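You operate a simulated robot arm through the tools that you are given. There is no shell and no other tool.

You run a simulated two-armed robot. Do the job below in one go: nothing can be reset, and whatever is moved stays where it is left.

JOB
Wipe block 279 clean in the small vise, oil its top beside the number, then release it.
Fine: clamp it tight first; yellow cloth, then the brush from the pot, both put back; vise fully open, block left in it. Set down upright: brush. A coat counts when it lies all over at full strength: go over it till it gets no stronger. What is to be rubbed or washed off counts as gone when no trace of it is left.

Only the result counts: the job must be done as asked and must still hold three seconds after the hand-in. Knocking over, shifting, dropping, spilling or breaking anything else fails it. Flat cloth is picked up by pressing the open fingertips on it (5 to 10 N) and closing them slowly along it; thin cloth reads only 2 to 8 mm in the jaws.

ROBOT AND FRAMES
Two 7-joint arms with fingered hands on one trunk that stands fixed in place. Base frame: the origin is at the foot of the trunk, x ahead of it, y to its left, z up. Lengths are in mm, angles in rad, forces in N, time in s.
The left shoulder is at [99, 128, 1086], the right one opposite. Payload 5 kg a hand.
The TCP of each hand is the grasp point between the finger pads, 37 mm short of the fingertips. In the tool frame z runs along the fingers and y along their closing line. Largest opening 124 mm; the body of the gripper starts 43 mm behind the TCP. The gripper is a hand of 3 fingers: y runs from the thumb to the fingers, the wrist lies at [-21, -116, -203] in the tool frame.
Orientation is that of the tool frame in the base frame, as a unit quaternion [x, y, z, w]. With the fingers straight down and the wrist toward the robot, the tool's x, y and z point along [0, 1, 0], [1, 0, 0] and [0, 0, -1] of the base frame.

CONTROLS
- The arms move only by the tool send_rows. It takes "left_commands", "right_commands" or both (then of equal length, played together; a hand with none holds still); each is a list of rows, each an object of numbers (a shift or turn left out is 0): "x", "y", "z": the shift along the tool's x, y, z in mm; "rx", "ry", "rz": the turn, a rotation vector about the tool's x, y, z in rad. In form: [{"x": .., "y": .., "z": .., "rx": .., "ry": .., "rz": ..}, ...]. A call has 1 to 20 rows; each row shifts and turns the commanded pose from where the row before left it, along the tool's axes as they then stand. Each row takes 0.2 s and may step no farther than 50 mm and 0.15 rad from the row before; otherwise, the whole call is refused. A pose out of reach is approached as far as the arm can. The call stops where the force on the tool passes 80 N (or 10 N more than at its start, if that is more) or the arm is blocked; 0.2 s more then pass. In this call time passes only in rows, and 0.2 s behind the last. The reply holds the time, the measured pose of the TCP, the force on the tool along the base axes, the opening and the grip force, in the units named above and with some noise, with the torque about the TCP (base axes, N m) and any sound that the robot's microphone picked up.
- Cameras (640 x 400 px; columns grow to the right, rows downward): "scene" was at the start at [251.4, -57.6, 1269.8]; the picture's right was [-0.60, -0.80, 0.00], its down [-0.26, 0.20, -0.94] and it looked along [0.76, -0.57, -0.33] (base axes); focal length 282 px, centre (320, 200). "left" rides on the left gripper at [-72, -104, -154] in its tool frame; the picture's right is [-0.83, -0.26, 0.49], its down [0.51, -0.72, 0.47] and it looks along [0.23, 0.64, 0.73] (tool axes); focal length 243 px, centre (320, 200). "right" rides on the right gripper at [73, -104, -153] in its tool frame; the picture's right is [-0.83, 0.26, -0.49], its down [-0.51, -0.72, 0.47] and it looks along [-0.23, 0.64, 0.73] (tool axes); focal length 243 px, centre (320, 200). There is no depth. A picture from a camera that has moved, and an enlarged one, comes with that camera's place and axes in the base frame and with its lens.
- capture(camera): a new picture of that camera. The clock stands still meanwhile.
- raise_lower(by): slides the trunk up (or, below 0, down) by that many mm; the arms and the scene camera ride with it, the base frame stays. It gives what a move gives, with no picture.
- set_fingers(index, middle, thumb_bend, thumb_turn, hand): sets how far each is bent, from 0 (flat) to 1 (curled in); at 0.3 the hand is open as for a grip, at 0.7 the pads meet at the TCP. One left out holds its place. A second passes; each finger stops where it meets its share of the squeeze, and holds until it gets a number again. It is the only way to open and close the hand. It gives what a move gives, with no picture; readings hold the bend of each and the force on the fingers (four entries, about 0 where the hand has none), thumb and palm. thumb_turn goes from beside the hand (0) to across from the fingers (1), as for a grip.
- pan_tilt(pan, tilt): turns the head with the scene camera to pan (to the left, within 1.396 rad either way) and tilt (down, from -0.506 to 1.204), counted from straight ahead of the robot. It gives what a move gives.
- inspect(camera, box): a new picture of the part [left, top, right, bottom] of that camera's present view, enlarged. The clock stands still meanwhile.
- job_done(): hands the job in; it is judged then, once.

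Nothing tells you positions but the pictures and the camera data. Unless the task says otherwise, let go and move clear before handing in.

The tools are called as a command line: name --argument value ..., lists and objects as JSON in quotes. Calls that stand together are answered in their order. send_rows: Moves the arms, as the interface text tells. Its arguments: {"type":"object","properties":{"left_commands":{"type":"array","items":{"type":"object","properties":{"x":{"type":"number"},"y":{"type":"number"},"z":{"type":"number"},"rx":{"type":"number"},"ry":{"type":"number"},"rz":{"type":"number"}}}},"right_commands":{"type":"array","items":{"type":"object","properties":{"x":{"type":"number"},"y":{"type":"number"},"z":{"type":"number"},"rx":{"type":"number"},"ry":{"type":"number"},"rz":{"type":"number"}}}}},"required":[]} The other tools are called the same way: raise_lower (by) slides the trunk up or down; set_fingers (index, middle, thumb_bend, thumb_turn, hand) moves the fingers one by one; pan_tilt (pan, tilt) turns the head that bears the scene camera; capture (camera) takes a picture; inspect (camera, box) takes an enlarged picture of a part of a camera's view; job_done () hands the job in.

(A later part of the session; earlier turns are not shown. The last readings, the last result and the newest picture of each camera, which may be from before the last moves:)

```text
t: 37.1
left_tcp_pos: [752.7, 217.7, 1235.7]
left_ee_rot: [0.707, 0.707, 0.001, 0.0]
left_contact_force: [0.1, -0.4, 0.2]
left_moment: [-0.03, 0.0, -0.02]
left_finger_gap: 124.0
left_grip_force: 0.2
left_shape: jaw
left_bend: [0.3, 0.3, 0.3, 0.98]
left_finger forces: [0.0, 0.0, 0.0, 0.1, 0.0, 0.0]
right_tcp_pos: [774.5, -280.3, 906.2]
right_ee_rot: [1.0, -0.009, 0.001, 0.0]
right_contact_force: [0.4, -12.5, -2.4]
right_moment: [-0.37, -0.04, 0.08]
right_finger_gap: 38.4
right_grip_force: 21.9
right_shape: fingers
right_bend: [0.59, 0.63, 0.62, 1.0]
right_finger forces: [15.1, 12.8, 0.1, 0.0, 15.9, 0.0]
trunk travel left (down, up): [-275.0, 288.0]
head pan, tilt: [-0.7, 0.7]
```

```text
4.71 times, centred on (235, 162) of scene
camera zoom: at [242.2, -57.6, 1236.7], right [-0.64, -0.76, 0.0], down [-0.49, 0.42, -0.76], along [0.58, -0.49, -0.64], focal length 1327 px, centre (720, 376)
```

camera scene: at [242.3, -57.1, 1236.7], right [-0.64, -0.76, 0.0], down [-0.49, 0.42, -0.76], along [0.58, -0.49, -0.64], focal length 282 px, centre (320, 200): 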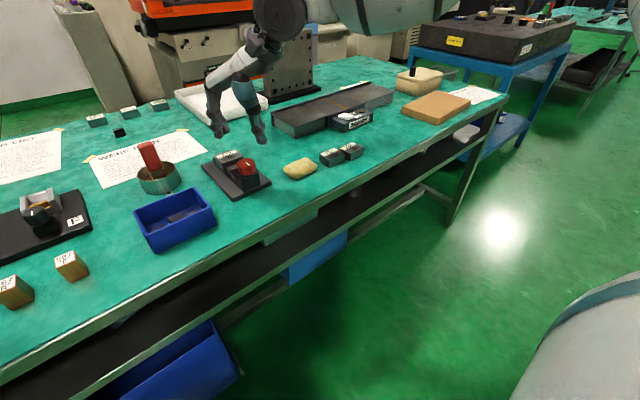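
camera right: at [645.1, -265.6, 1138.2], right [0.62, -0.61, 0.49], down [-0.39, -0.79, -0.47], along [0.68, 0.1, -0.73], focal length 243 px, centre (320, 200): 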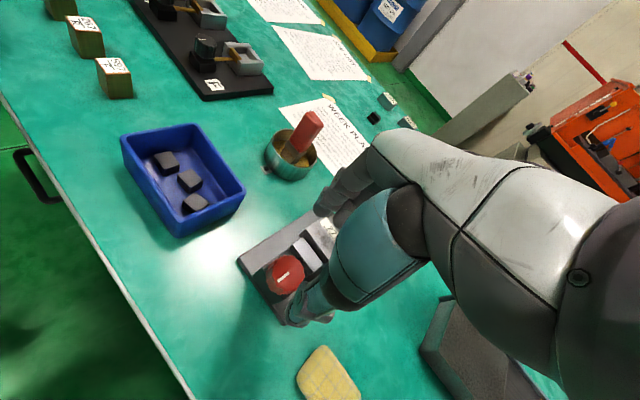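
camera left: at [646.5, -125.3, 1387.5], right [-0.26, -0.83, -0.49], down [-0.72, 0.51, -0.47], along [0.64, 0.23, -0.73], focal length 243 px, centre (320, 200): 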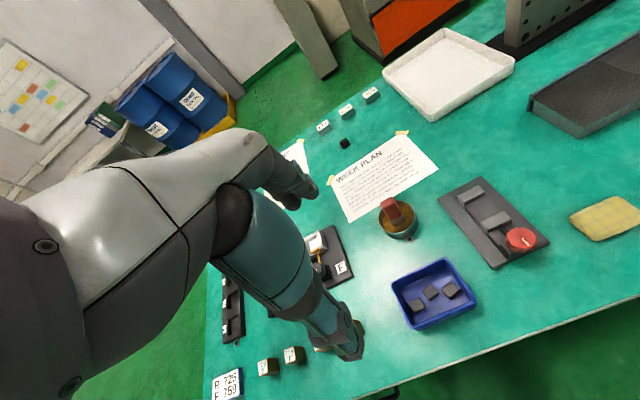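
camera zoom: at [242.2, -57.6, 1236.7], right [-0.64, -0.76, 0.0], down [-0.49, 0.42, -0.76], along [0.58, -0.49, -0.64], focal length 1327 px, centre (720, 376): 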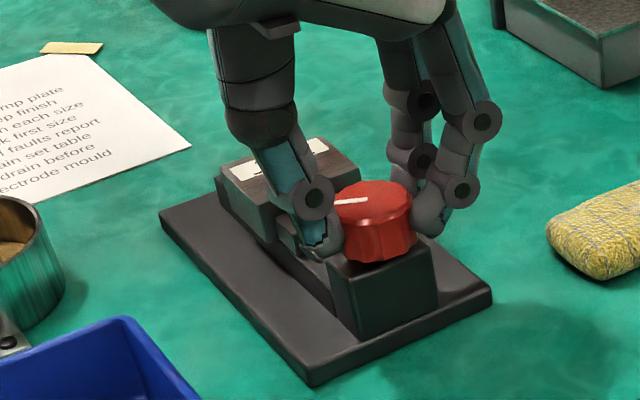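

The jaw now seems to meet the block, with still little torque (0.08 N·m). I'll continue clockwise in small steps until the torque rises.

send_rows --right_commands '[{"rz": 0.1}, {"rz": 0.1}, {"rz": 0.1}]'

inspect --camera "right" --box '[180, 180, 380, 330]'

```text
t: 37.9
left_tcp_pos: [753.2, 217.3, 1235.3]
left_ee_rot: [0.707, 0.707, 0.0, -0.001]
left_contact_force: [0.4, -0.2, -0.3]
left_moment: [0.01, -0.03, -0.01]
left_finger_gap: 123.7
left_grip_force: 0.0
left_shape: jaw
left_bend: [0.3, 0.3, 0.3, 0.98]
left_finger forces: [0.1, 0.0, 0.0, 0.1, 0.0, 0.1]
right_tcp_pos: [775.0, -281.2, 907.4]
right_ee_rot: [0.987, -0.159, 0.002, -0.001]
right_contact_force: [-1.0, -8.2, -0.9]
right_moment: [-0.27, 0.02, 0.05]
right_finger_gap: 38.2
right_grip_force: 21.7
right_shape: fingers
right_bend: [0.59, 0.63, 0.62, 1.0]
right_finger forces: [14.7, 11.8, 0.1, 0.0, 16.8, 0.0]
trunk travel left (down, up): [-275.0, 288.0]
head pan, tilt: [-0.7, 0.7]
```

```text
2.67 times, centred on (280, 255) of right
camera zoom: at [875.1, -204.4, 1061.1], right [-0.87, 0.01, 0.49], down [-0.26, 0.84, -0.47], along [-0.42, -0.54, -0.73], focal length 647 px, centre (427, 53)
```

zoom: 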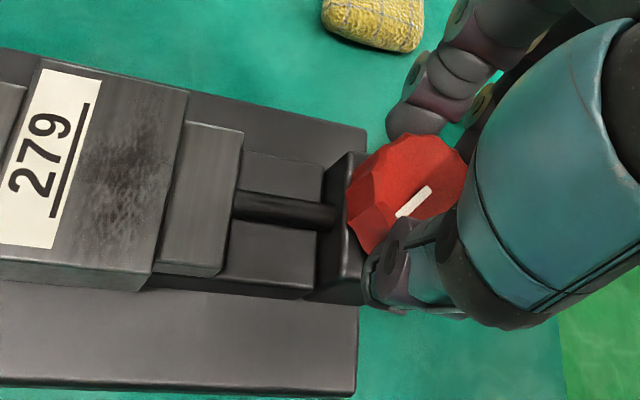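

Torque is still low and the jaw is right at the block. I'll continue a bit further.

send_rows --right_commands '[{"rz": 0.1}, {"rz": 0.1}, {"rz": 0.1}]'

inspect --camera "right" --box '[180, 180, 380, 330]'

```text
t: 38.7
left_tcp_pos: [751.9, 217.2, 1235.2]
left_ee_rot: [0.707, 0.707, 0.0, 0.0]
left_contact_force: [-0.4, 0.6, 0.7]
left_moment: [0.03, -0.04, 0.04]
left_finger_gap: 123.5
left_grip_force: 0.1
left_shape: jaw
left_bend: [0.3, 0.3, 0.3, 0.98]
left_finger forces: [0.0, 0.0, 0.0, 0.0, 0.1, 0.0]
right_tcp_pos: [775.0, -281.2, 907.7]
right_ee_rot: [0.953, -0.304, 0.002, 0.0]
right_contact_force: [-4.6, -5.9, -5.1]
right_moment: [-0.23, 0.07, 0.15]
right_finger_gap: 38.4
right_grip_force: 22.0
right_shape: fingers
right_bend: [0.59, 0.63, 0.62, 1.0]
right_finger forces: [13.3, 13.1, 0.0, 0.1, 17.7, 0.0]
trunk travel left (down, up): [-275.0, 288.0]
head pan, tilt: [-0.7, 0.7]
```

```text
2.67 times, centred on (280, 255) of right
camera zoom: at [893.6, -237.9, 1061.2], right [-0.83, 0.27, 0.49], down [0.0, 0.88, -0.47], along [-0.56, -0.39, -0.73], focal length 647 px, centre (427, 53)
```

zoom: 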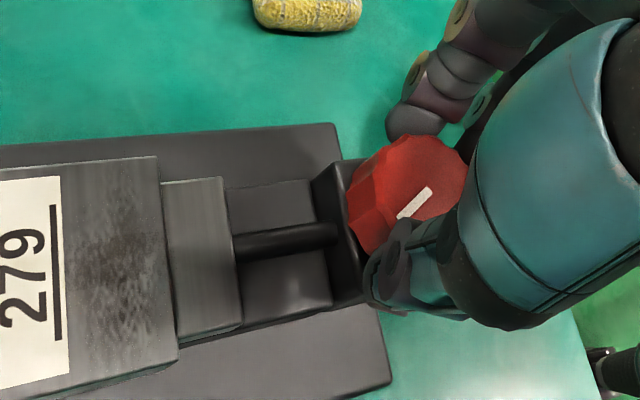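

Torque is starting to rise (0.15 N·m) as the jaw bears on the block. I'll keep going in small steps.

send_rows --right_commands '[{"rz": 0.1}, {"rz": 0.1}]'

send_rows --right_commands '[{"rz": 0.1}, {"rz": 0.1}]'

inspect --camera "right" --box '[180, 180, 380, 330]'

```text
t: 39.3
left_tcp_pos: [751.5, 216.0, 1234.7]
left_ee_rot: [0.708, 0.706, 0.001, -0.001]
left_contact_force: [-0.6, -0.6, 0.0]
left_moment: [0.07, 0.0, 0.0]
left_finger_gap: 123.6
left_grip_force: 0.1
left_shape: jaw
left_bend: [0.3, 0.3, 0.3, 0.98]
left_finger forces: [0.0, 0.0, 0.0, 0.1, 0.0, 0.0]
right_tcp_pos: [792.2, -316.5, 912.4]
right_ee_rot: [0.92, -0.392, -0.002, -0.004]
right_contact_force: [0.2, -0.7, 0.2]
right_moment: [0.01, 0.04, -0.01]
right_finger_gap: 3.0
right_grip_force: 0.1
right_shape: fingers
right_bend: [0.71, 0.72, 0.71, 1.0]
right_finger forces: [0.0, 0.1, 0.0, 0.0, 0.0, 0.1]
right hand out of reach, approached as far as the arm can: row 1, 2
trunk travel left (down, up): [-275.0, 288.0]
head pan, tilt: [-0.7, 0.7]
```

```text
t: 39.9
left_tcp_pos: [751.8, 217.7, 1234.8]
left_ee_rot: [0.707, 0.707, 0.0, 0.001]
left_contact_force: [0.0, -1.3, -0.9]
left_moment: [-0.02, -0.02, 0.01]
left_finger_gap: 123.5
left_grip_force: 0.0
left_shape: jaw
left_bend: [0.3, 0.3, 0.3, 0.98]
left_finger forces: [0.1, 0.1, 0.1, 0.0, 0.1, 0.1]
right_tcp_pos: [813.2, -374.4, 918.5]
right_ee_rot: [0.876, -0.483, -0.003, -0.003]
right_contact_force: [0.1, -0.1, -0.6]
right_moment: [0.01, 0.03, -0.03]
right_finger_gap: 2.8
right_grip_force: 0.0
right_shape: fingers
right_bend: [0.71, 0.72, 0.71, 1.0]
right_finger forces: [0.0, 0.0, 0.0, 0.0, 0.0, 0.0]
right hand out of reach, approached as far as the arm can: row 1, 2
trunk travel left (down, up): [-275.0, 288.0]
head pan, tilt: [-0.7, 0.7]
```

```text
2.67 times, centred on (280, 255) of right
camera zoom: at [939.8, -381.4, 1071.9], right [-0.66, 0.56, 0.5], down [0.34, 0.82, -0.46], along [-0.67, -0.14, -0.73], focal length 647 px, centre (427, 53)
```

zoom: 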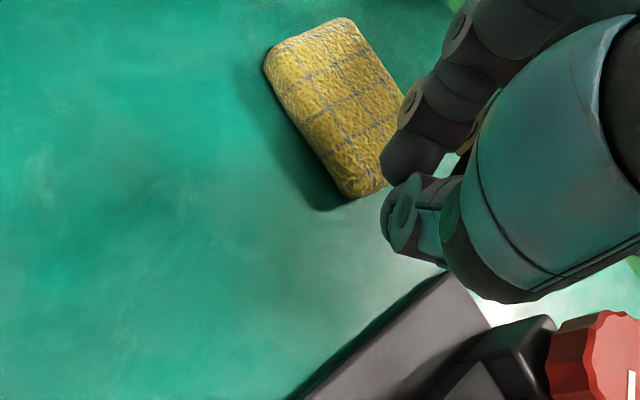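

The wrist ran out of travel at that angle and the hand slid off the knob to the side. The cloth and vise look untouched. I'll rise straight up first, then unwind the hand's rotation.

send_rows --right_commands '[{"z": -45}, {"z": -20}]'

capture --camera "scene"

```text
t: 40.5
left_tcp_pos: [751.2, 219.2, 1236.6]
left_ee_rot: [0.707, 0.707, 0.0, 0.0]
left_contact_force: [-0.3, -0.1, 0.3]
left_moment: [-0.01, 0.0, 0.02]
left_finger_gap: 124.0
left_grip_force: 0.1
left_shape: jaw
left_bend: [0.3, 0.3, 0.3, 0.98]
left_finger forces: [0.1, 0.1, 0.0, 0.1, 0.0, 0.0]
right_tcp_pos: [803.3, -375.1, 982.1]
right_ee_rot: [0.874, -0.486, 0.004, -0.003]
right_contact_force: [0.2, -0.2, -0.4]
right_moment: [0.03, 0.02, -0.02]
right_finger_gap: 3.1
right_grip_force: 0.1
right_shape: fingers
right_bend: [0.71, 0.72, 0.71, 1.0]
right_finger forces: [0.0, 0.0, 0.1, 0.1, 0.0, 0.1]
right hand out of reach, approached as far as the arm can: row 2
trunk travel left (down, up): [-275.0, 288.0]
head pan, tilt: [-0.7, 0.7]
```

```text
taken
camera scene: at [241.5, -56.1, 1236.9], right [-0.64, -0.76, 0.0], down [-0.49, 0.41, -0.77], along [0.59, -0.49, -0.64], focal length 282 px, centre (320, 200)
```

scene: 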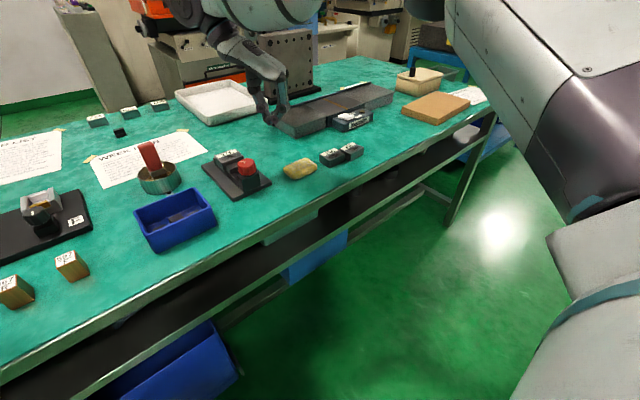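

All is in order. I'll unwind the hand by about 3.3 rad at this height and open the fingers, so I can start the next stroke from further back.

send_rows --right_commands '[{"rz": -0.148}, {"rz": -0.148}, {"rz": -0.148}, {"rz": -0.148}, {"rz": -0.148}, {"rz": -0.148}, {"rz": -0.148}, {"rz": -0.148}, {"rz": -0.148}, {"rz": -0.148}, {"rz": -0.148}]'

set_fingers --hand "right" --thumb_bend 0.44 --index 0.44 --middle 0.44

send_rows --right_commands '[{"rz": -0.148}, {"rz": -0.148}, {"rz": -0.148}, {"rz": -0.148}, {"rz": -0.148}, {"rz": -0.148}, {"rz": -0.148}, {"rz": -0.148}, {"rz": -0.148}, {"rz": -0.148}, {"rz": -0.148}]'

inspect --camera "scene" --box '[195, 120, 275, 205]'

inspect --camera "right" --box '[230, 180, 390, 330]'

```text
t: 42.9
left_tcp_pos: [751.1, 218.5, 1236.5]
left_ee_rot: [0.707, 0.707, 0.0, 0.0]
left_contact_force: [-0.4, 1.1, 0.4]
left_moment: [0.0, -0.02, 0.02]
left_finger_gap: 123.9
left_grip_force: 0.0
left_shape: jaw
left_bend: [0.3, 0.3, 0.3, 0.98]
left_finger forces: [0.0, 0.1, 0.0, 0.0, 0.1, 0.1]
right_tcp_pos: [803.9, -376.0, 981.9]
right_ee_rot: [0.953, 0.303, 0.001, 0.001]
right_contact_force: [-0.7, -1.1, -0.2]
right_moment: [0.0, -0.01, -0.03]
right_finger_gap: 2.7
right_grip_force: 0.1
right_shape: fingers
right_bend: [0.71, 0.72, 0.71, 1.0]
right_finger forces: [0.0, 0.0, 0.0, 0.0, 0.0, 0.1]
trunk travel left (down, up): [-275.0, 288.0]
head pan, tilt: [-0.7, 0.7]
```

```text
t: 43.9
left_tcp_pos: [752.2, 218.6, 1235.5]
left_ee_rot: [0.707, 0.707, 0.0, 0.0]
left_contact_force: [-0.1, -0.5, -0.2]
left_moment: [0.0, -0.01, 0.01]
left_finger_gap: 123.9
left_grip_force: 0.1
left_shape: jaw
left_bend: [0.3, 0.3, 0.3, 0.98]
left_finger forces: [0.1, 0.1, 0.0, 0.0, 0.0, 0.0]
right_tcp_pos: [805.8, -375.8, 981.7]
right_ee_rot: [0.953, 0.301, 0.001, 0.001]
right_contact_force: [-0.7, -0.9, 0.7]
right_moment: [0.0, 0.0, 0.0]
right_finger_gap: 85.5
right_grip_force: 0.0
right_shape: fingers
right_bend: [0.44, 0.44, 0.44, 0.99]
right_finger forces: [0.0, 0.1, 0.0, 0.1, 0.1, 0.0]
trunk travel left (down, up): [-275.0, 288.0]
head pan, tilt: [-0.7, 0.7]
```

```text
t: 46.3
left_tcp_pos: [752.5, 217.3, 1235.0]
left_ee_rot: [0.707, 0.707, 0.0, -0.001]
left_contact_force: [-0.2, 0.3, 0.3]
left_moment: [0.01, 0.02, 0.0]
left_finger_gap: 123.6
left_grip_force: 0.1
left_shape: jaw
left_bend: [0.3, 0.3, 0.3, 0.98]
left_finger forces: [0.0, 0.0, 0.0, 0.0, 0.0, 0.0]
right_tcp_pos: [806.1, -375.9, 981.3]
right_ee_rot: [0.435, 0.9, 0.001, 0.0]
right_contact_force: [-0.8, 0.7, 0.6]
right_moment: [0.0, 0.02, 0.0]
right_finger_gap: 85.7
right_grip_force: 0.1
right_shape: fingers
right_bend: [0.44, 0.44, 0.44, 0.99]
right_finger forces: [0.1, 0.0, 0.1, 0.0, 0.0, 0.0]
trunk travel left (down, up): [-275.0, 288.0]
head pan, tilt: [-0.7, 0.7]
```

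```text
4.71 times, centred on (235, 162) of scene
camera zoom: at [242.5, -56.8, 1236.6], right [-0.64, -0.76, 0.0], down [-0.49, 0.42, -0.76], along [0.58, -0.49, -0.64], focal length 1327 px, centre (720, 376)
```

zoom: 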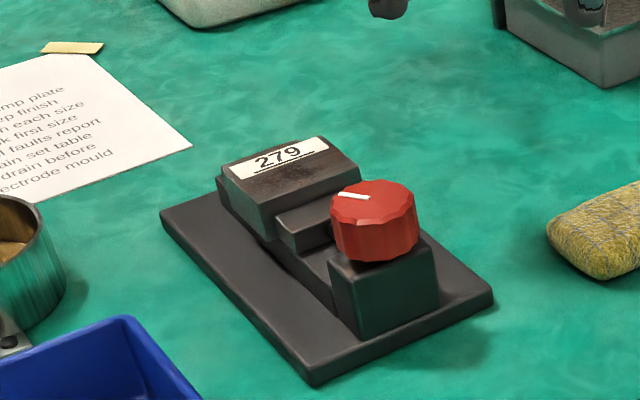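

```text
2.67 times, centred on (310, 255) of right
camera zoom: at [678.7, -384.5, 1134.5], right [0.72, -0.49, 0.49], down [-0.25, -0.84, -0.47], along [0.65, 0.22, -0.73], focal length 647 px, centre (347, 53)
```

zoom: 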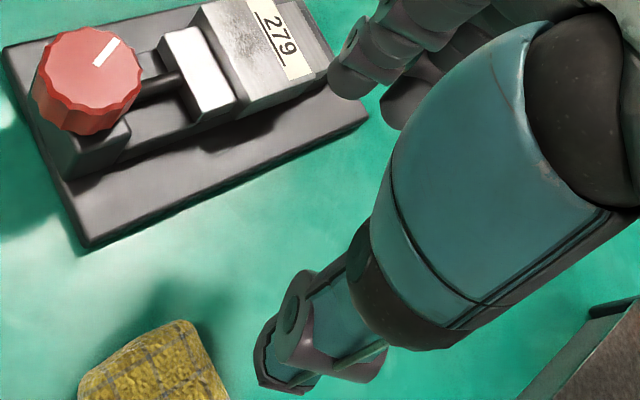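

The mark shows the knob has turned about 2.5 rad clockwise so far. I'll check how the jaw stands against the block, then take another stroke with a firmer grip.

inspect --camera "right" --box '[230, 175, 320, 245]'

send_rows --right_commands '[{"x": 31.2, "y": 11.5}, {"x": 31.2, "y": 11.5}, {"x": 31.3, "y": 11.6}, {"z": 20}, {"z": 20}, {"z": 20}, {"z": 14}]'

inspect --camera "right" --box '[230, 180, 390, 330]'

```text
5.71 times, centred on (275, 210) of right
camera zoom: at [678.7, -384.5, 1134.5], right [0.72, -0.49, 0.49], down [-0.25, -0.84, -0.47], along [0.65, 0.22, -0.73], focal length 1386 px, centre (577, 143)
```

zoom: 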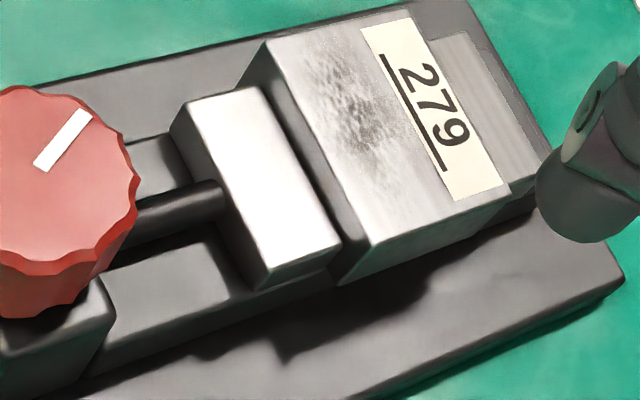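

```text
t: 47.9
left_tcp_pos: [752.5, 217.8, 1234.6]
left_ee_rot: [0.707, 0.707, 0.0, -0.001]
left_contact_force: [-0.2, -0.8, 0.6]
left_moment: [0.0, 0.01, 0.03]
left_finger_gap: 123.8
left_grip_force: 0.1
left_shape: jaw
left_bend: [0.3, 0.3, 0.3, 0.98]
left_finger forces: [0.1, 0.0, 0.0, 0.0, 0.0, 0.0]
right_tcp_pos: [775.8, -282.4, 909.4]
right_ee_rot: [0.435, 0.901, 0.0, 0.001]
right_contact_force: [0.2, -0.3, -0.3]
right_moment: [0.02, 0.04, -0.03]
right_finger_gap: 86.1
right_grip_force: 0.1
right_shape: fingers
right_bend: [0.44, 0.44, 0.44, 0.99]
right_finger forces: [0.0, 0.0, 0.1, 0.1, 0.1, 0.1]
trunk travel left (down, up): [-275.0, 288.0]
head pan, tilt: [-0.7, 0.7]
```

```text
2.67 times, centred on (310, 255) of right
camera zoom: at [648.6, -289.9, 1061.4], right [0.72, -0.49, 0.49], down [-0.25, -0.85, -0.47], along [0.65, 0.22, -0.73], focal length 647 px, centre (347, 53)
```

zoom: 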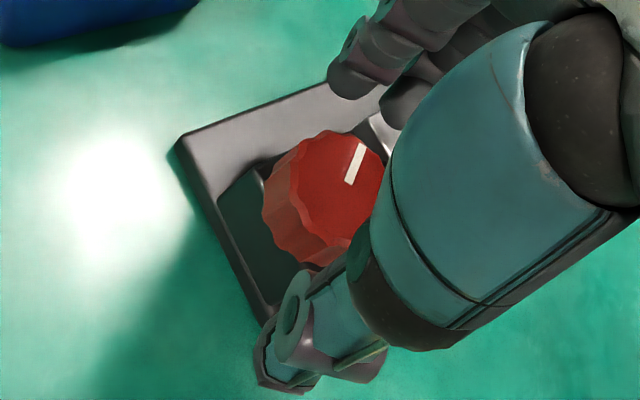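

There's still some travel or tightening left. I'll grip the knob again with a stronger squeeze and turn.

set_fingers --hand "right" --thumb_bend 0.62 --index 0.62 --middle 0.62

set_fingers --hand "right" --thumb_bend 0.8 --index 0.8 --middle 0.8

send_rows --right_commands '[{"rz": 0.1}, {"rz": 0.1}, {"rz": 0.1}, {"rz": 0.1}]'

inspect --camera "right" --box '[230, 180, 390, 330]'

inspect --camera "scene" --box '[195, 120, 275, 205]'

```text
t: 48.9
left_tcp_pos: [751.4, 218.5, 1235.4]
left_ee_rot: [0.707, 0.707, 0.0, 0.0]
left_contact_force: [0.0, -0.3, 0.5]
left_moment: [0.0, -0.02, 0.02]
left_finger_gap: 123.7
left_grip_force: 0.0
left_shape: jaw
left_bend: [0.3, 0.3, 0.3, 0.98]
left_finger forces: [0.0, 0.0, 0.1, 0.1, 0.0, 0.1]
right_tcp_pos: [776.6, -281.5, 910.5]
right_ee_rot: [0.435, 0.9, 0.0, 0.001]
right_contact_force: [0.2, 1.1, -0.7]
right_moment: [0.03, 0.0, 0.03]
right_finger_gap: 40.9
right_grip_force: 3.8
right_shape: fingers
right_bend: [0.59, 0.61, 0.59, 1.0]
right_finger forces: [3.3, 0.7, 0.0, 0.1, 3.8, 0.0]
trunk travel left (down, up): [-275.0, 288.0]
head pan, tilt: [-0.7, 0.7]
```

```text
t: 49.9
left_tcp_pos: [753.3, 218.2, 1234.9]
left_ee_rot: [0.707, 0.707, -0.001, -0.001]
left_contact_force: [0.0, -0.2, 0.3]
left_moment: [0.0, -0.04, -0.01]
left_finger_gap: 123.8
left_grip_force: 0.0
left_shape: jaw
left_bend: [0.3, 0.3, 0.3, 0.98]
left_finger forces: [0.0, 0.0, 0.0, 0.1, 0.0, 0.1]
right_tcp_pos: [775.3, -281.8, 908.3]
right_ee_rot: [0.435, 0.9, 0.0, 0.001]
right_contact_force: [4.7, -2.8, -3.3]
right_moment: [0.0, -0.22, 0.02]
right_finger_gap: 38.1
right_grip_force: 27.5
right_shape: fingers
right_bend: [0.6, 0.64, 0.62, 1.0]
right_finger forces: [13.9, 13.2, 0.0, 0.0, 27.2, 0.0]
trunk travel left (down, up): [-275.0, 288.0]
head pan, tilt: [-0.7, 0.7]
```

```text
t: 50.9
left_tcp_pos: [753.7, 218.8, 1234.8]
left_ee_rot: [0.707, 0.707, -0.001, 0.0]
left_contact_force: [0.1, 0.2, 0.4]
left_moment: [-0.01, -0.02, -0.02]
left_finger_gap: 123.8
left_grip_force: 0.0
left_shape: jaw
left_bend: [0.3, 0.3, 0.3, 0.98]
left_finger forces: [0.0, 0.0, 0.0, 0.0, 0.0, 0.0]
right_tcp_pos: [774.5, -279.8, 907.3]
right_ee_rot: [0.605, 0.796, -0.001, 0.001]
right_contact_force: [0.0, 4.3, -7.0]
right_moment: [0.33, -0.26, 0.55]
right_finger_gap: 37.9
right_grip_force: 29.3
right_shape: fingers
right_bend: [0.6, 0.62, 0.61, 1.0]
right_finger forces: [16.0, 14.1, 0.1, 0.0, 29.0, 0.0]
trunk travel left (down, up): [-275.0, 288.0]
head pan, tilt: [-0.7, 0.7]
```

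```text
2.67 times, centred on (310, 255) of right
camera zoom: at [654.8, -237.7, 1061.3], right [0.47, -0.73, 0.49], down [-0.56, -0.68, -0.47], along [0.68, -0.05, -0.73], focal length 647 px, centre (347, 53)
```

zoom: 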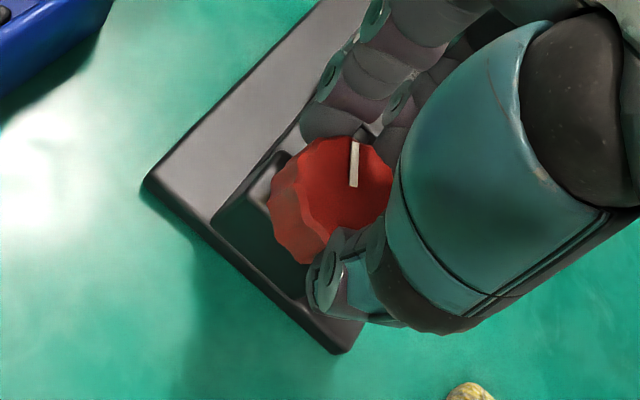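

```text
4.71 times, centred on (235, 162) of scene
camera zoom: at [242.8, -55.8, 1236.6], right [-0.64, -0.76, 0.0], down [-0.49, 0.41, -0.76], along [0.58, -0.49, -0.64], focal length 1327 px, centre (720, 376)
```

zoom: 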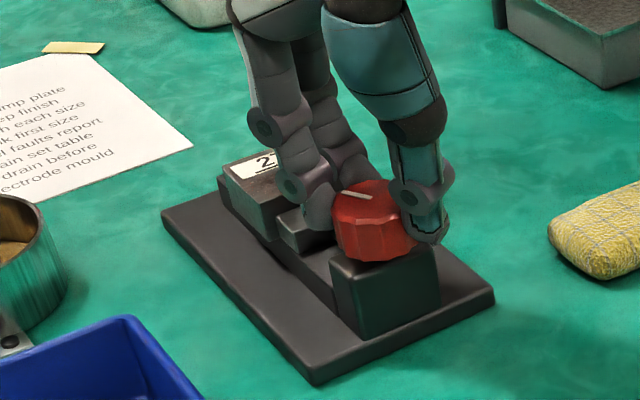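

Torque has risen to 0.55 N·m, so the jaw is pressing on the block. I'll keep tightening in small steps.

send_rows --right_commands '[{"rz": 0.1}, {"rz": 0.1}]'

inspect --camera "right" --box '[230, 180, 390, 330]'

```text
t: 51.5
left_tcp_pos: [753.2, 218.0, 1234.1]
left_ee_rot: [0.707, 0.707, -0.001, 0.0]
left_contact_force: [-0.4, -0.2, 0.0]
left_moment: [-0.05, -0.01, -0.02]
left_finger_gap: 123.6
left_grip_force: 0.1
left_shape: jaw
left_bend: [0.3, 0.3, 0.3, 0.98]
left_finger forces: [0.2, 0.0, 0.0, 0.0, 0.0, 0.0]
right_tcp_pos: [775.7, -280.3, 908.1]
right_ee_rot: [0.682, 0.732, 0.001, 0.001]
right_contact_force: [3.0, 6.0, -7.7]
right_moment: [0.43, -0.29, 0.64]
right_finger_gap: 38.2
right_grip_force: 29.5
right_shape: fingers
right_bend: [0.61, 0.62, 0.62, 1.0]
right_finger forces: [20.9, 12.3, 0.0, 0.0, 26.2, 0.0]
trunk travel left (down, up): [-275.0, 288.0]
head pan, tilt: [-0.7, 0.7]
```

```text
2.67 times, centred on (310, 255) of right
camera zoom: at [665.7, -215.2, 1060.8], right [0.32, -0.81, 0.49], down [-0.68, -0.56, -0.47], along [0.66, -0.19, -0.73], focal length 647 px, centre (347, 53)
```

zoom: 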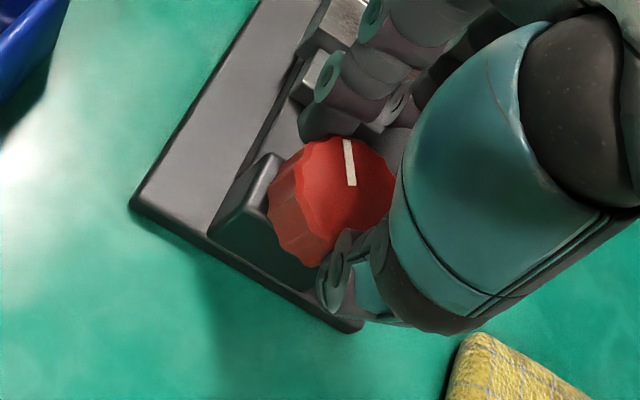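

The fingers are now slipping on the knob at about 0.64 N·m. I'll squeeze as hard as the hand allows and give it one more turn to make sure it's tight.

set_fingers --hand "right" --thumb_bend 1.0 --index 1.0 --middle 1.0

send_rows --right_commands '[{"rz": 0.1}, {"rz": 0.1}, {"rz": 0.1}]'

inspect --camera "right" --box '[230, 180, 390, 330]'

```text
t: 52.5
left_tcp_pos: [753.2, 216.3, 1234.9]
left_ee_rot: [0.707, 0.707, 0.0, -0.002]
left_contact_force: [0.6, 0.9, -0.3]
left_moment: [0.02, 0.03, 0.0]
left_finger_gap: 123.6
left_grip_force: 0.0
left_shape: jaw
left_bend: [0.3, 0.3, 0.3, 0.98]
left_finger forces: [0.0, 0.1, 0.1, 0.1, 0.0, 0.0]
right_tcp_pos: [775.9, -282.2, 907.9]
right_ee_rot: [0.682, 0.732, 0.0, 0.0]
right_contact_force: [5.9, -11.6, -5.6]
right_moment: [-0.1, -0.61, 0.21]
right_finger_gap: 39.1
right_grip_force: 30.5
right_shape: fingers
right_bend: [0.6, 0.63, 0.62, 1.0]
right_finger forces: [17.2, 15.4, 0.1, 0.1, 28.0, 0.0]
trunk travel left (down, up): [-275.0, 288.0]
head pan, tilt: [-0.7, 0.7]
```

```text
t: 53.3
left_tcp_pos: [755.0, 216.4, 1234.3]
left_ee_rot: [0.707, 0.707, -0.001, 0.0]
left_contact_force: [-0.3, 0.1, 0.8]
left_moment: [0.01, 0.04, -0.01]
left_finger_gap: 123.8
left_grip_force: 0.1
left_shape: jaw
left_bend: [0.3, 0.3, 0.3, 0.98]
left_finger forces: [0.0, 0.0, 0.0, 0.0, 0.1, 0.0]
right_tcp_pos: [775.3, -280.9, 905.9]
right_ee_rot: [0.784, 0.621, 0.0, 0.001]
right_contact_force: [9.5, -4.5, -7.6]
right_moment: [0.1, -0.74, 0.72]
right_finger_gap: 38.5
right_grip_force: 32.1
right_shape: fingers
right_bend: [0.61, 0.62, 0.62, 1.0]
right_finger forces: [21.5, 13.8, 0.0, 0.0, 27.8, 0.0]
trunk travel left (down, up): [-275.0, 288.0]
head pan, tilt: [-0.7, 0.7]
```

```text
2.67 times, centred on (310, 255) of right
camera zoom: at [690.6, -186.5, 1059.7], right [0.06, -0.87, 0.49], down [-0.82, -0.33, -0.47], along [0.57, -0.37, -0.73], focal length 647 px, centre (347, 53)
```

zoom: 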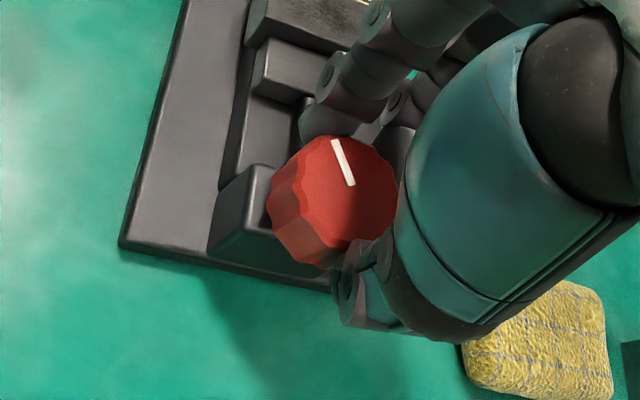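

The grip now slips at 0.72 N·m while the knob hardly moves and the jaw is hard against the block, so it's tight. I'll release the knob, rise, and check.

set_fingers --hand "right" --thumb_bend 0.44 --index 0.44 --middle 0.44

send_rows --right_commands '[{"z": -15}, {"z": -25}, {"z": -30}]'

inspect --camera "right" --box '[210, 150, 390, 330]'

inspect --camera "scene" --box '[200, 130, 270, 190]'

```text
t: 54.3
left_tcp_pos: [752.7, 219.0, 1235.1]
left_ee_rot: [0.707, 0.707, 0.0, 0.0]
left_contact_force: [0.2, -0.8, -0.6]
left_moment: [-0.01, 0.02, -0.04]
left_finger_gap: 123.8
left_grip_force: 0.2
left_shape: jaw
left_bend: [0.3, 0.3, 0.3, 0.98]
left_finger forces: [0.1, 0.0, 0.0, 0.0, 0.0, 0.0]
right_tcp_pos: [774.2, -280.5, 906.7]
right_ee_rot: [0.783, 0.621, 0.001, 0.0]
right_contact_force: [-0.3, -0.4, -1.0]
right_moment: [0.01, 0.01, 0.02]
right_finger_gap: 85.6
right_grip_force: 0.1
right_shape: fingers
right_bend: [0.44, 0.44, 0.44, 0.99]
right_finger forces: [0.1, 0.1, 0.0, 0.0, 0.0, 0.0]
trunk travel left (down, up): [-275.0, 288.0]
head pan, tilt: [-0.7, 0.7]
```

```text
t: 55.1
left_tcp_pos: [751.5, 219.1, 1236.8]
left_ee_rot: [0.707, 0.707, 0.0, 0.001]
left_contact_force: [0.6, 0.0, 0.1]
left_moment: [0.01, 0.01, -0.03]
left_finger_gap: 123.7
left_grip_force: 0.1
left_shape: jaw
left_bend: [0.3, 0.3, 0.3, 0.98]
left_finger forces: [0.0, 0.0, 0.0, 0.0, 0.0, 0.0]
right_tcp_pos: [774.3, -281.4, 978.8]
right_ee_rot: [0.784, 0.621, 0.002, 0.002]
right_contact_force: [-1.1, 0.3, -0.1]
right_moment: [0.0, 0.01, -0.02]
right_finger_gap: 85.6
right_grip_force: 0.1
right_shape: fingers
right_bend: [0.44, 0.44, 0.44, 0.99]
right_finger forces: [0.0, 0.1, 0.0, 0.1, 0.1, 0.1]
trunk travel left (down, up): [-275.0, 288.0]
head pan, tilt: [-0.7, 0.7]
```

```text
2.22 times, centred on (300, 240) of right
camera zoom: at [688.7, -187.5, 1132.3], right [0.06, -0.87, 0.49], down [-0.82, -0.33, -0.47], along [0.57, -0.37, -0.73], focal length 539 px, centre (364, 111)
```

zoom: 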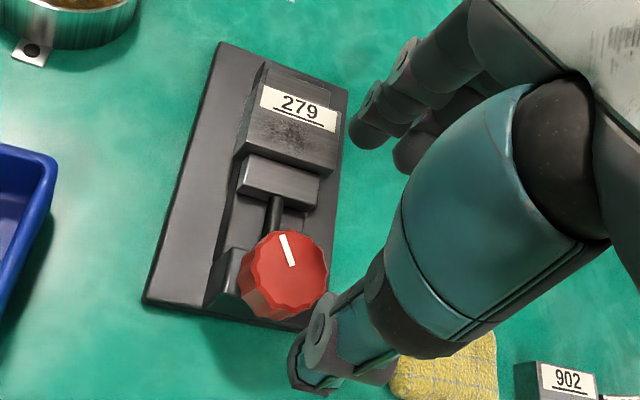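

```text
6.67 times, centred on (235, 160) of scene
camera zoom: at [240.9, -56.0, 1237.1], right [-0.64, -0.76, 0.0], down [-0.49, 0.41, -0.77], along [0.59, -0.49, -0.64], focal length 1880 px, centre (887, 467)
```

zoom: 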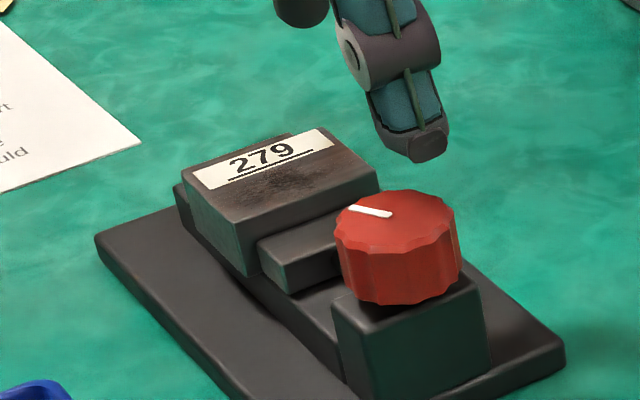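

The knob is at its stop for this block and held there on release. I'll zoom in on the jaws from above to make sure both of them touch the block.

inspect --camera "right" --box '[260, 165, 330, 235]'

inspect --camera "scene" --box '[217, 145, 252, 175]'

```text
5.71 times, centred on (295, 200) of right
camera zoom: at [688.7, -187.5, 1132.3], right [0.06, -0.87, 0.49], down [-0.82, -0.33, -0.47], along [0.57, -0.37, -0.73], focal length 1386 px, centre (463, 200)
```

zoom: 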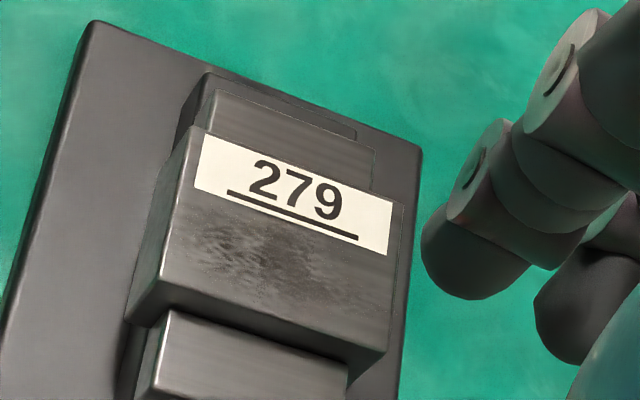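

```text
13.33 times, centred on (234, 160) of scene
camera zoom: at [240.9, -56.0, 1237.1], right [-0.64, -0.76, 0.0], down [-0.49, 0.41, -0.77], along [0.59, -0.49, -0.64], focal length 3761 px, centre (1460, 733)
```

zoom: 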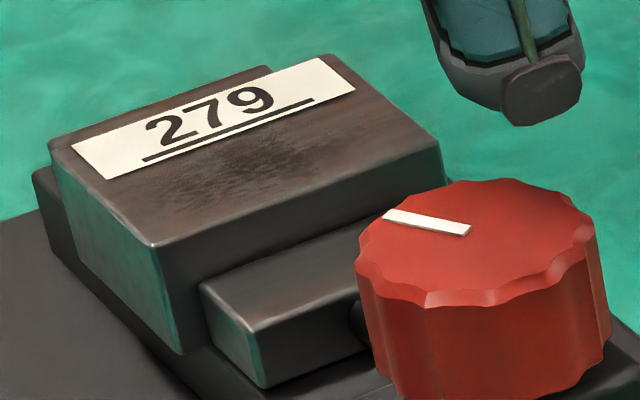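

The near jaw touches the block. I want a steeper view to be sure the far side is also tight, so I'll move the hand so its camera looks straight down on the vise.

send_rows --right_commands '[{"x": -31.6, "y": 15.6}, {"x": -31.6, "y": 15.6}, {"x": -31.6, "y": 15.7}, {"rz": 0.1488}, {"rz": 0.1488}, {"rz": 0.1488}, {"rz": 0.1488}, {"rz": 0.1488}, {"rz": 0.1488}, {"rz": 0.1488}, {"rz": 0.1488}, {"rz": 0.1488}]'

capture --camera "right"

inspect --camera "right" --box '[100, 300, 260, 400]'

```text
t: 57.7
left_tcp_pos: [752.0, 218.1, 1235.7]
left_ee_rot: [0.707, 0.707, 0.0, -0.001]
left_contact_force: [0.8, -0.8, 0.1]
left_moment: [-0.04, 0.02, -0.02]
left_finger_gap: 123.8
left_grip_force: 0.0
left_shape: jaw
left_bend: [0.3, 0.3, 0.3, 0.98]
left_finger forces: [0.0, 0.0, 0.0, 0.1, 0.0, 0.0]
right_tcp_pos: [798.8, -384.2, 976.8]
right_ee_rot: [1.0, -0.001, 0.0, 0.0]
right_contact_force: [1.2, -0.7, -0.4]
right_moment: [-0.02, -0.01, -0.01]
right_finger_gap: 85.8
right_grip_force: 0.1
right_shape: fingers
right_bend: [0.44, 0.44, 0.44, 0.99]
right_finger forces: [0.0, 0.1, 0.0, 0.0, 0.0, 0.0]
trunk travel left (down, up): [-275.0, 288.0]
head pan, tilt: [-0.7, 0.7]
```

```text
taken
camera right: at [871.8, -280.8, 1130.6], right [-0.83, -0.26, 0.49], down [-0.51, 0.72, -0.47], along [-0.23, -0.64, -0.73], focal length 243 px, centre (320, 200)
```

right: 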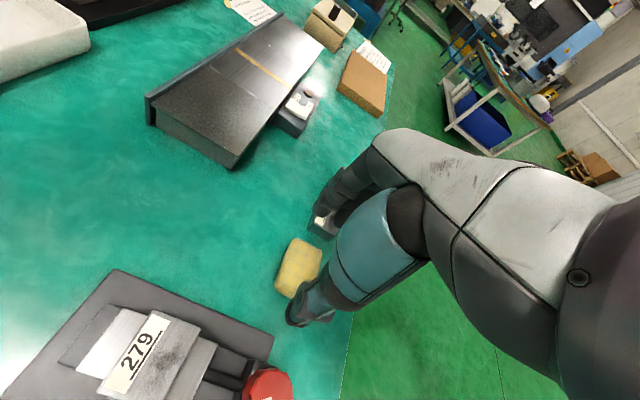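

```text
4.00 times, centred on (180, 350) of right
camera zoom: at [871.8, -280.8, 1130.6], right [-0.83, -0.26, 0.49], down [-0.51, 0.72, -0.47], along [-0.23, -0.64, -0.73], focal length 970 px, centre (880, -400)
```

zoom: 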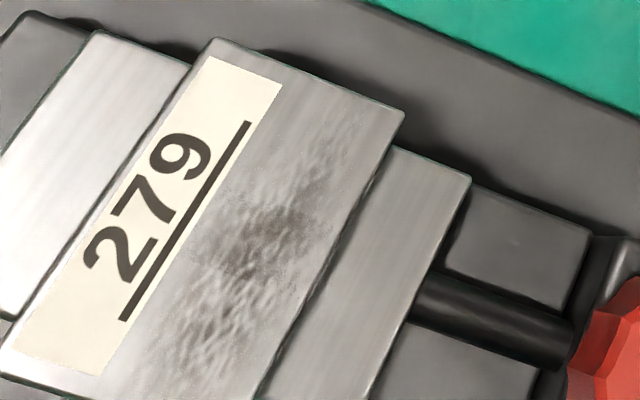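

Seen from straight above, block 279 is held flush between both jaws. The dirt is a smudge on the bare part of its top. Next is the yellow cloth, so I'll move over it and turn the hand to grip it across its 55 mm width.

send_rows --right_commands '[{"x": -15, "y": 22.4}, {"x": -15, "y": 22.4}, {"rz": -0.1428}, {"rz": -0.1428}, {"rz": -0.1428}, {"rz": -0.1428}, {"rz": -0.1428}, {"rz": -0.1428}, {"rz": -0.1428}, {"rz": -0.1428}, {"rz": -0.1428}, {"rz": -0.1428}, {"rz": -0.1428}, {"z": 25}, {"z": 25}]'

inspect --camera "right" --box '[220, 160, 400, 340]'

inspect --camera "scene" --box '[240, 90, 360, 195]'

```text
t: 60.9
left_tcp_pos: [753.3, 217.7, 1235.3]
left_ee_rot: [0.707, 0.707, 0.0, -0.001]
left_contact_force: [0.5, -0.4, 0.0]
left_moment: [0.0, 0.03, 0.0]
left_finger_gap: 123.5
left_grip_force: 0.1
left_shape: jaw
left_bend: [0.3, 0.3, 0.3, 0.98]
left_finger forces: [0.0, 0.1, 0.0, 0.0, 0.0, 0.0]
right_tcp_pos: [767.5, -428.2, 929.1]
right_ee_rot: [0.706, 0.708, 0.001, 0.001]
right_contact_force: [-1.0, 0.1, 0.2]
right_moment: [0.02, 0.0, 0.0]
right_finger_gap: 85.8
right_grip_force: 0.1
right_shape: fingers
right_bend: [0.44, 0.44, 0.44, 0.99]
right_finger forces: [0.0, 0.1, 0.0, 0.0, 0.1, 0.1]
trunk travel left (down, up): [-275.0, 288.0]
head pan, tilt: [-0.7, 0.7]
```

```text
2.22 times, centred on (310, 250) of right
camera zoom: at [663.6, -356.0, 1082.7], right [0.26, -0.83, 0.49], down [-0.72, -0.51, -0.47], along [0.64, -0.23, -0.73], focal length 539 px, centre (342, 89)
```

zoom: 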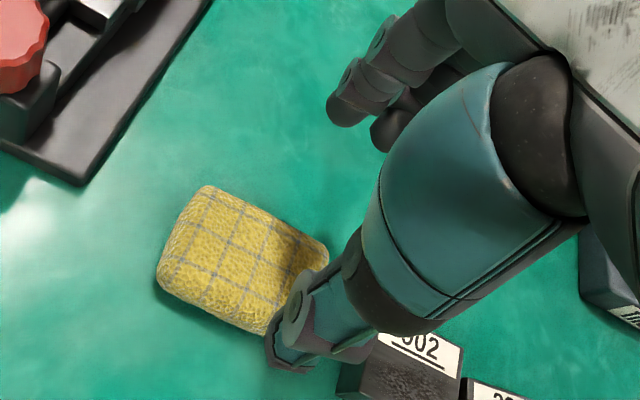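

```text
3.81 times, centred on (300, 142) of scene
camera zoom: at [242.3, -56.7, 1236.7], right [-0.64, -0.76, 0.0], down [-0.49, 0.42, -0.76], along [0.58, -0.49, -0.64], focal length 1075 px, centre (396, 419)
```

zoom: 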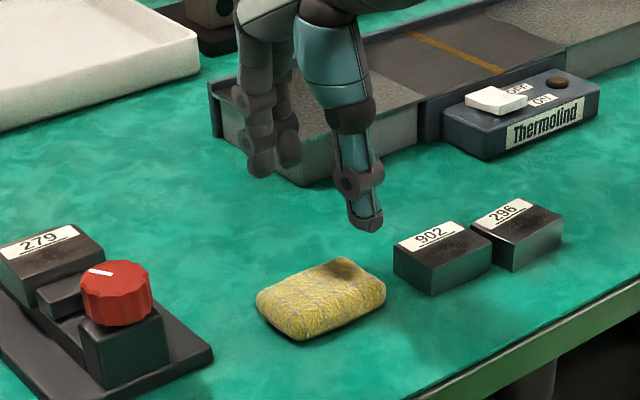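

The cloth spans about x 740–791 and y -389 to -465. The hand is centred over it with the thumb on the near side, clear of block 902. I'll lower so the fingertips reach its upper part, then close softly.

send_rows --right_commands '[{"y": -2, "z": 20}, {"z": 20}, {"z": 20}, {"z": 10}, {"z": 6}]'

inspect --camera "right" --box '[220, 160, 400, 340]'

inspect --camera "scene" --box '[260, 120, 360, 200]'

```text
t: 62.1
left_tcp_pos: [750.8, 219.5, 1235.8]
left_ee_rot: [0.707, 0.708, 0.0, 0.0]
left_contact_force: [-0.6, 0.6, -0.6]
left_moment: [0.0, 0.02, 0.01]
left_finger_gap: 124.1
left_grip_force: 0.1
left_shape: jaw
left_bend: [0.3, 0.3, 0.3, 0.98]
left_finger forces: [0.0, 0.0, 0.0, 0.0, 0.0, 0.0]
right_tcp_pos: [766.6, -431.3, 851.9]
right_ee_rot: [0.707, 0.707, 0.0, 0.001]
right_contact_force: [0.0, -0.1, 0.3]
right_moment: [0.0, 0.0, 0.03]
right_finger_gap: 85.7
right_grip_force: 0.2
right_shape: fingers
right_bend: [0.44, 0.44, 0.44, 0.99]
right_finger forces: [0.1, 0.1, 0.0, 0.0, 0.0, 0.0]
trunk travel left (down, up): [-275.0, 288.0]
head pan, tilt: [-0.7, 0.7]
```

```text
2.22 times, centred on (310, 250) of right
camera zoom: at [662.0, -357.9, 1005.3], right [0.26, -0.83, 0.49], down [-0.72, -0.51, -0.47], along [0.64, -0.23, -0.73], focal length 539 px, centre (342, 89)
```

zoom: 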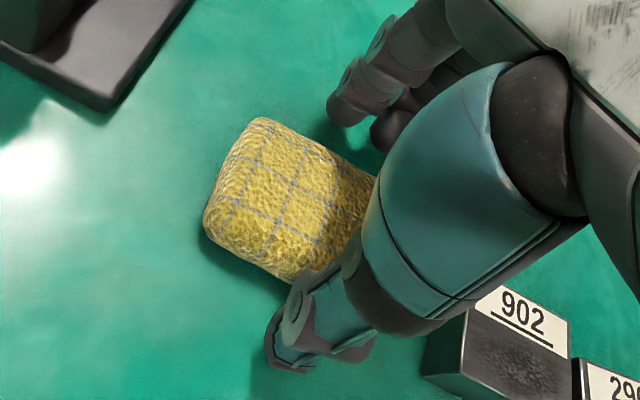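

```text
5.00 times, centred on (310, 160) of scene
camera zoom: at [241.8, -56.3, 1236.9], right [-0.64, -0.76, 0.0], down [-0.49, 0.42, -0.77], along [0.58, -0.49, -0.64], focal length 1410 px, centre (370, 400)
```

zoom: 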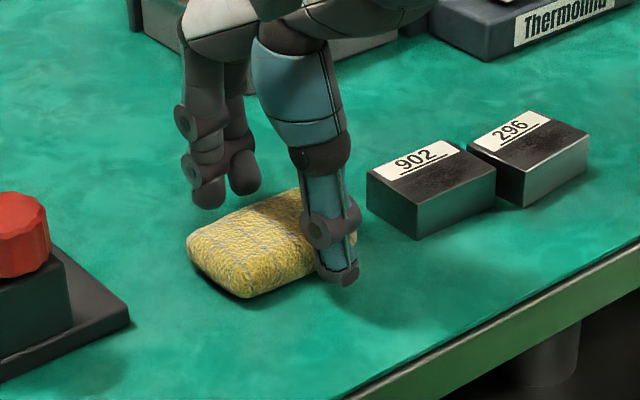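

The thumb and fingers sit on either side of the cloth. I'll close gently.

set_fingers --hand "right" --thumb_bend 0.56 --index 0.56 --middle 0.56

inspect --camera "scene" --box '[260, 120, 360, 200]'

```text
t: 63.1
left_tcp_pos: [753.0, 219.2, 1235.2]
left_ee_rot: [0.707, 0.707, 0.0, -0.001]
left_contact_force: [0.4, -0.4, 0.4]
left_moment: [0.01, -0.01, 0.06]
left_finger_gap: 123.8
left_grip_force: 0.0
left_shape: jaw
left_bend: [0.3, 0.3, 0.3, 0.98]
left_finger forces: [0.1, 0.1, 0.0, 0.0, 0.0, 0.0]
right_tcp_pos: [766.9, -430.4, 851.3]
right_ee_rot: [0.707, 0.707, 0.002, 0.0]
right_contact_force: [0.4, 0.0, 0.9]
right_moment: [-0.02, -0.04, -0.01]
right_finger_gap: 60.1
right_grip_force: 5.4
right_shape: fingers
right_bend: [0.53, 0.54, 0.52, 1.0]
right_finger forces: [2.5, 2.9, 0.0, 0.1, 5.5, 0.0]
trunk travel left (down, up): [-275.0, 288.0]
head pan, tilt: [-0.7, 0.7]
```

```text
5.00 times, centred on (310, 160) of scene
camera zoom: at [241.9, -56.3, 1236.8], right [-0.64, -0.76, 0.0], down [-0.49, 0.42, -0.76], along [0.58, -0.49, -0.64], focal length 1410 px, centre (370, 400)
```

zoom: 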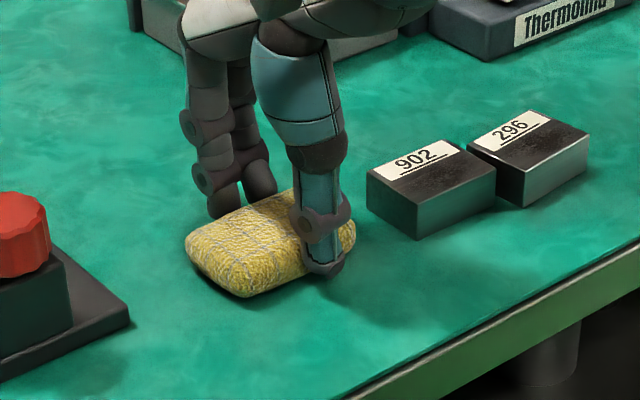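

The cloth is held at 5 N. I'll firm up a bit and lift.

set_fingers --hand "right" --thumb_bend 0.64 --index 0.64 --middle 0.64

send_rows --right_commands '[{"z": -5}, {"z": -10}, {"z": -20}, {"z": -25}, {"z": -30}]'

inspect --camera "right" --box '[220, 160, 400, 340]'

inspect --camera "scene" --box '[240, 80, 360, 200]'

```text
t: 64.1
left_tcp_pos: [752.7, 217.2, 1235.5]
left_ee_rot: [0.707, 0.707, -0.001, 0.0]
left_contact_force: [-0.6, 0.6, 0.8]
left_moment: [-0.01, 0.02, -0.02]
left_finger_gap: 123.7
left_grip_force: 0.0
left_shape: jaw
left_bend: [0.3, 0.3, 0.3, 0.98]
left_finger forces: [0.0, 0.0, 0.0, 0.0, 0.0, 0.1]
right_tcp_pos: [766.9, -428.8, 852.2]
right_ee_rot: [0.707, 0.707, 0.001, 0.001]
right_contact_force: [0.2, 1.1, 0.4]
right_moment: [-0.06, -0.01, 0.03]
right_finger_gap: 58.5
right_grip_force: 16.9
right_shape: fingers
right_bend: [0.56, 0.58, 0.53, 1.0]
right_finger forces: [8.1, 9.1, 0.0, 0.0, 17.0, 0.0]
trunk travel left (down, up): [-275.0, 288.0]
head pan, tilt: [-0.7, 0.7]
```

```text
t: 65.3
left_tcp_pos: [751.3, 218.6, 1236.4]
left_ee_rot: [0.707, 0.707, 0.0, 0.0]
left_contact_force: [-1.0, 0.5, 0.2]
left_moment: [-0.05, -0.05, 0.01]
left_finger_gap: 123.8
left_grip_force: 0.1
left_shape: jaw
left_bend: [0.3, 0.3, 0.3, 0.98]
left_finger forces: [0.0, 0.1, 0.0, 0.0, 0.0, 0.1]
right_tcp_pos: [763.2, -427.9, 943.0]
right_ee_rot: [0.707, 0.707, 0.001, 0.0]
right_contact_force: [0.3, -0.4, -0.1]
right_moment: [-0.06, -0.01, 0.01]
right_finger_gap: 58.4
right_grip_force: 16.9
right_shape: fingers
right_bend: [0.56, 0.58, 0.53, 1.0]
right_finger forces: [8.2, 8.8, 0.0, 0.1, 17.1, 0.1]
trunk travel left (down, up): [-275.0, 288.0]
head pan, tilt: [-0.7, 0.7]
```

```text
2.22 times, centred on (310, 250) of right
camera zoom: at [659.6, -356.8, 1096.6], right [0.26, -0.83, 0.49], down [-0.72, -0.51, -0.47], along [0.64, -0.23, -0.73], focal length 539 px, centre (342, 89)
```

zoom: 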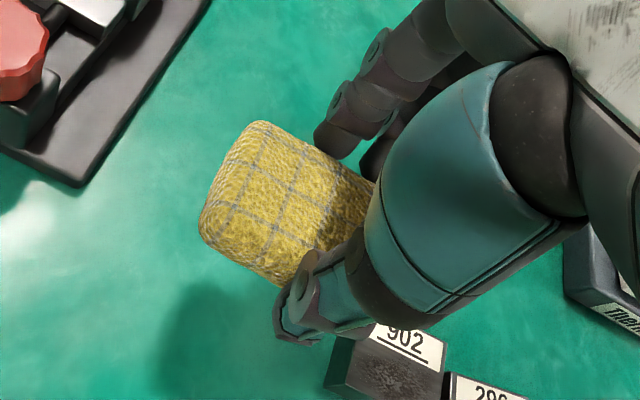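

```text
3.33 times, centred on (300, 140) of scene
camera zoom: at [241.1, -55.8, 1237.0], right [-0.64, -0.76, 0.0], down [-0.49, 0.41, -0.77], along [0.59, -0.49, -0.64], focal length 940 px, centre (387, 400)
```

zoom: 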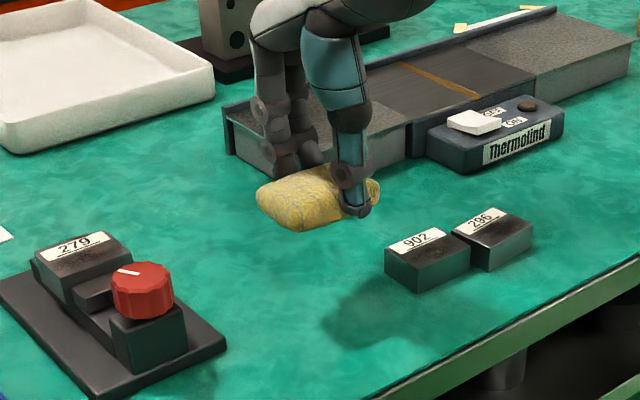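

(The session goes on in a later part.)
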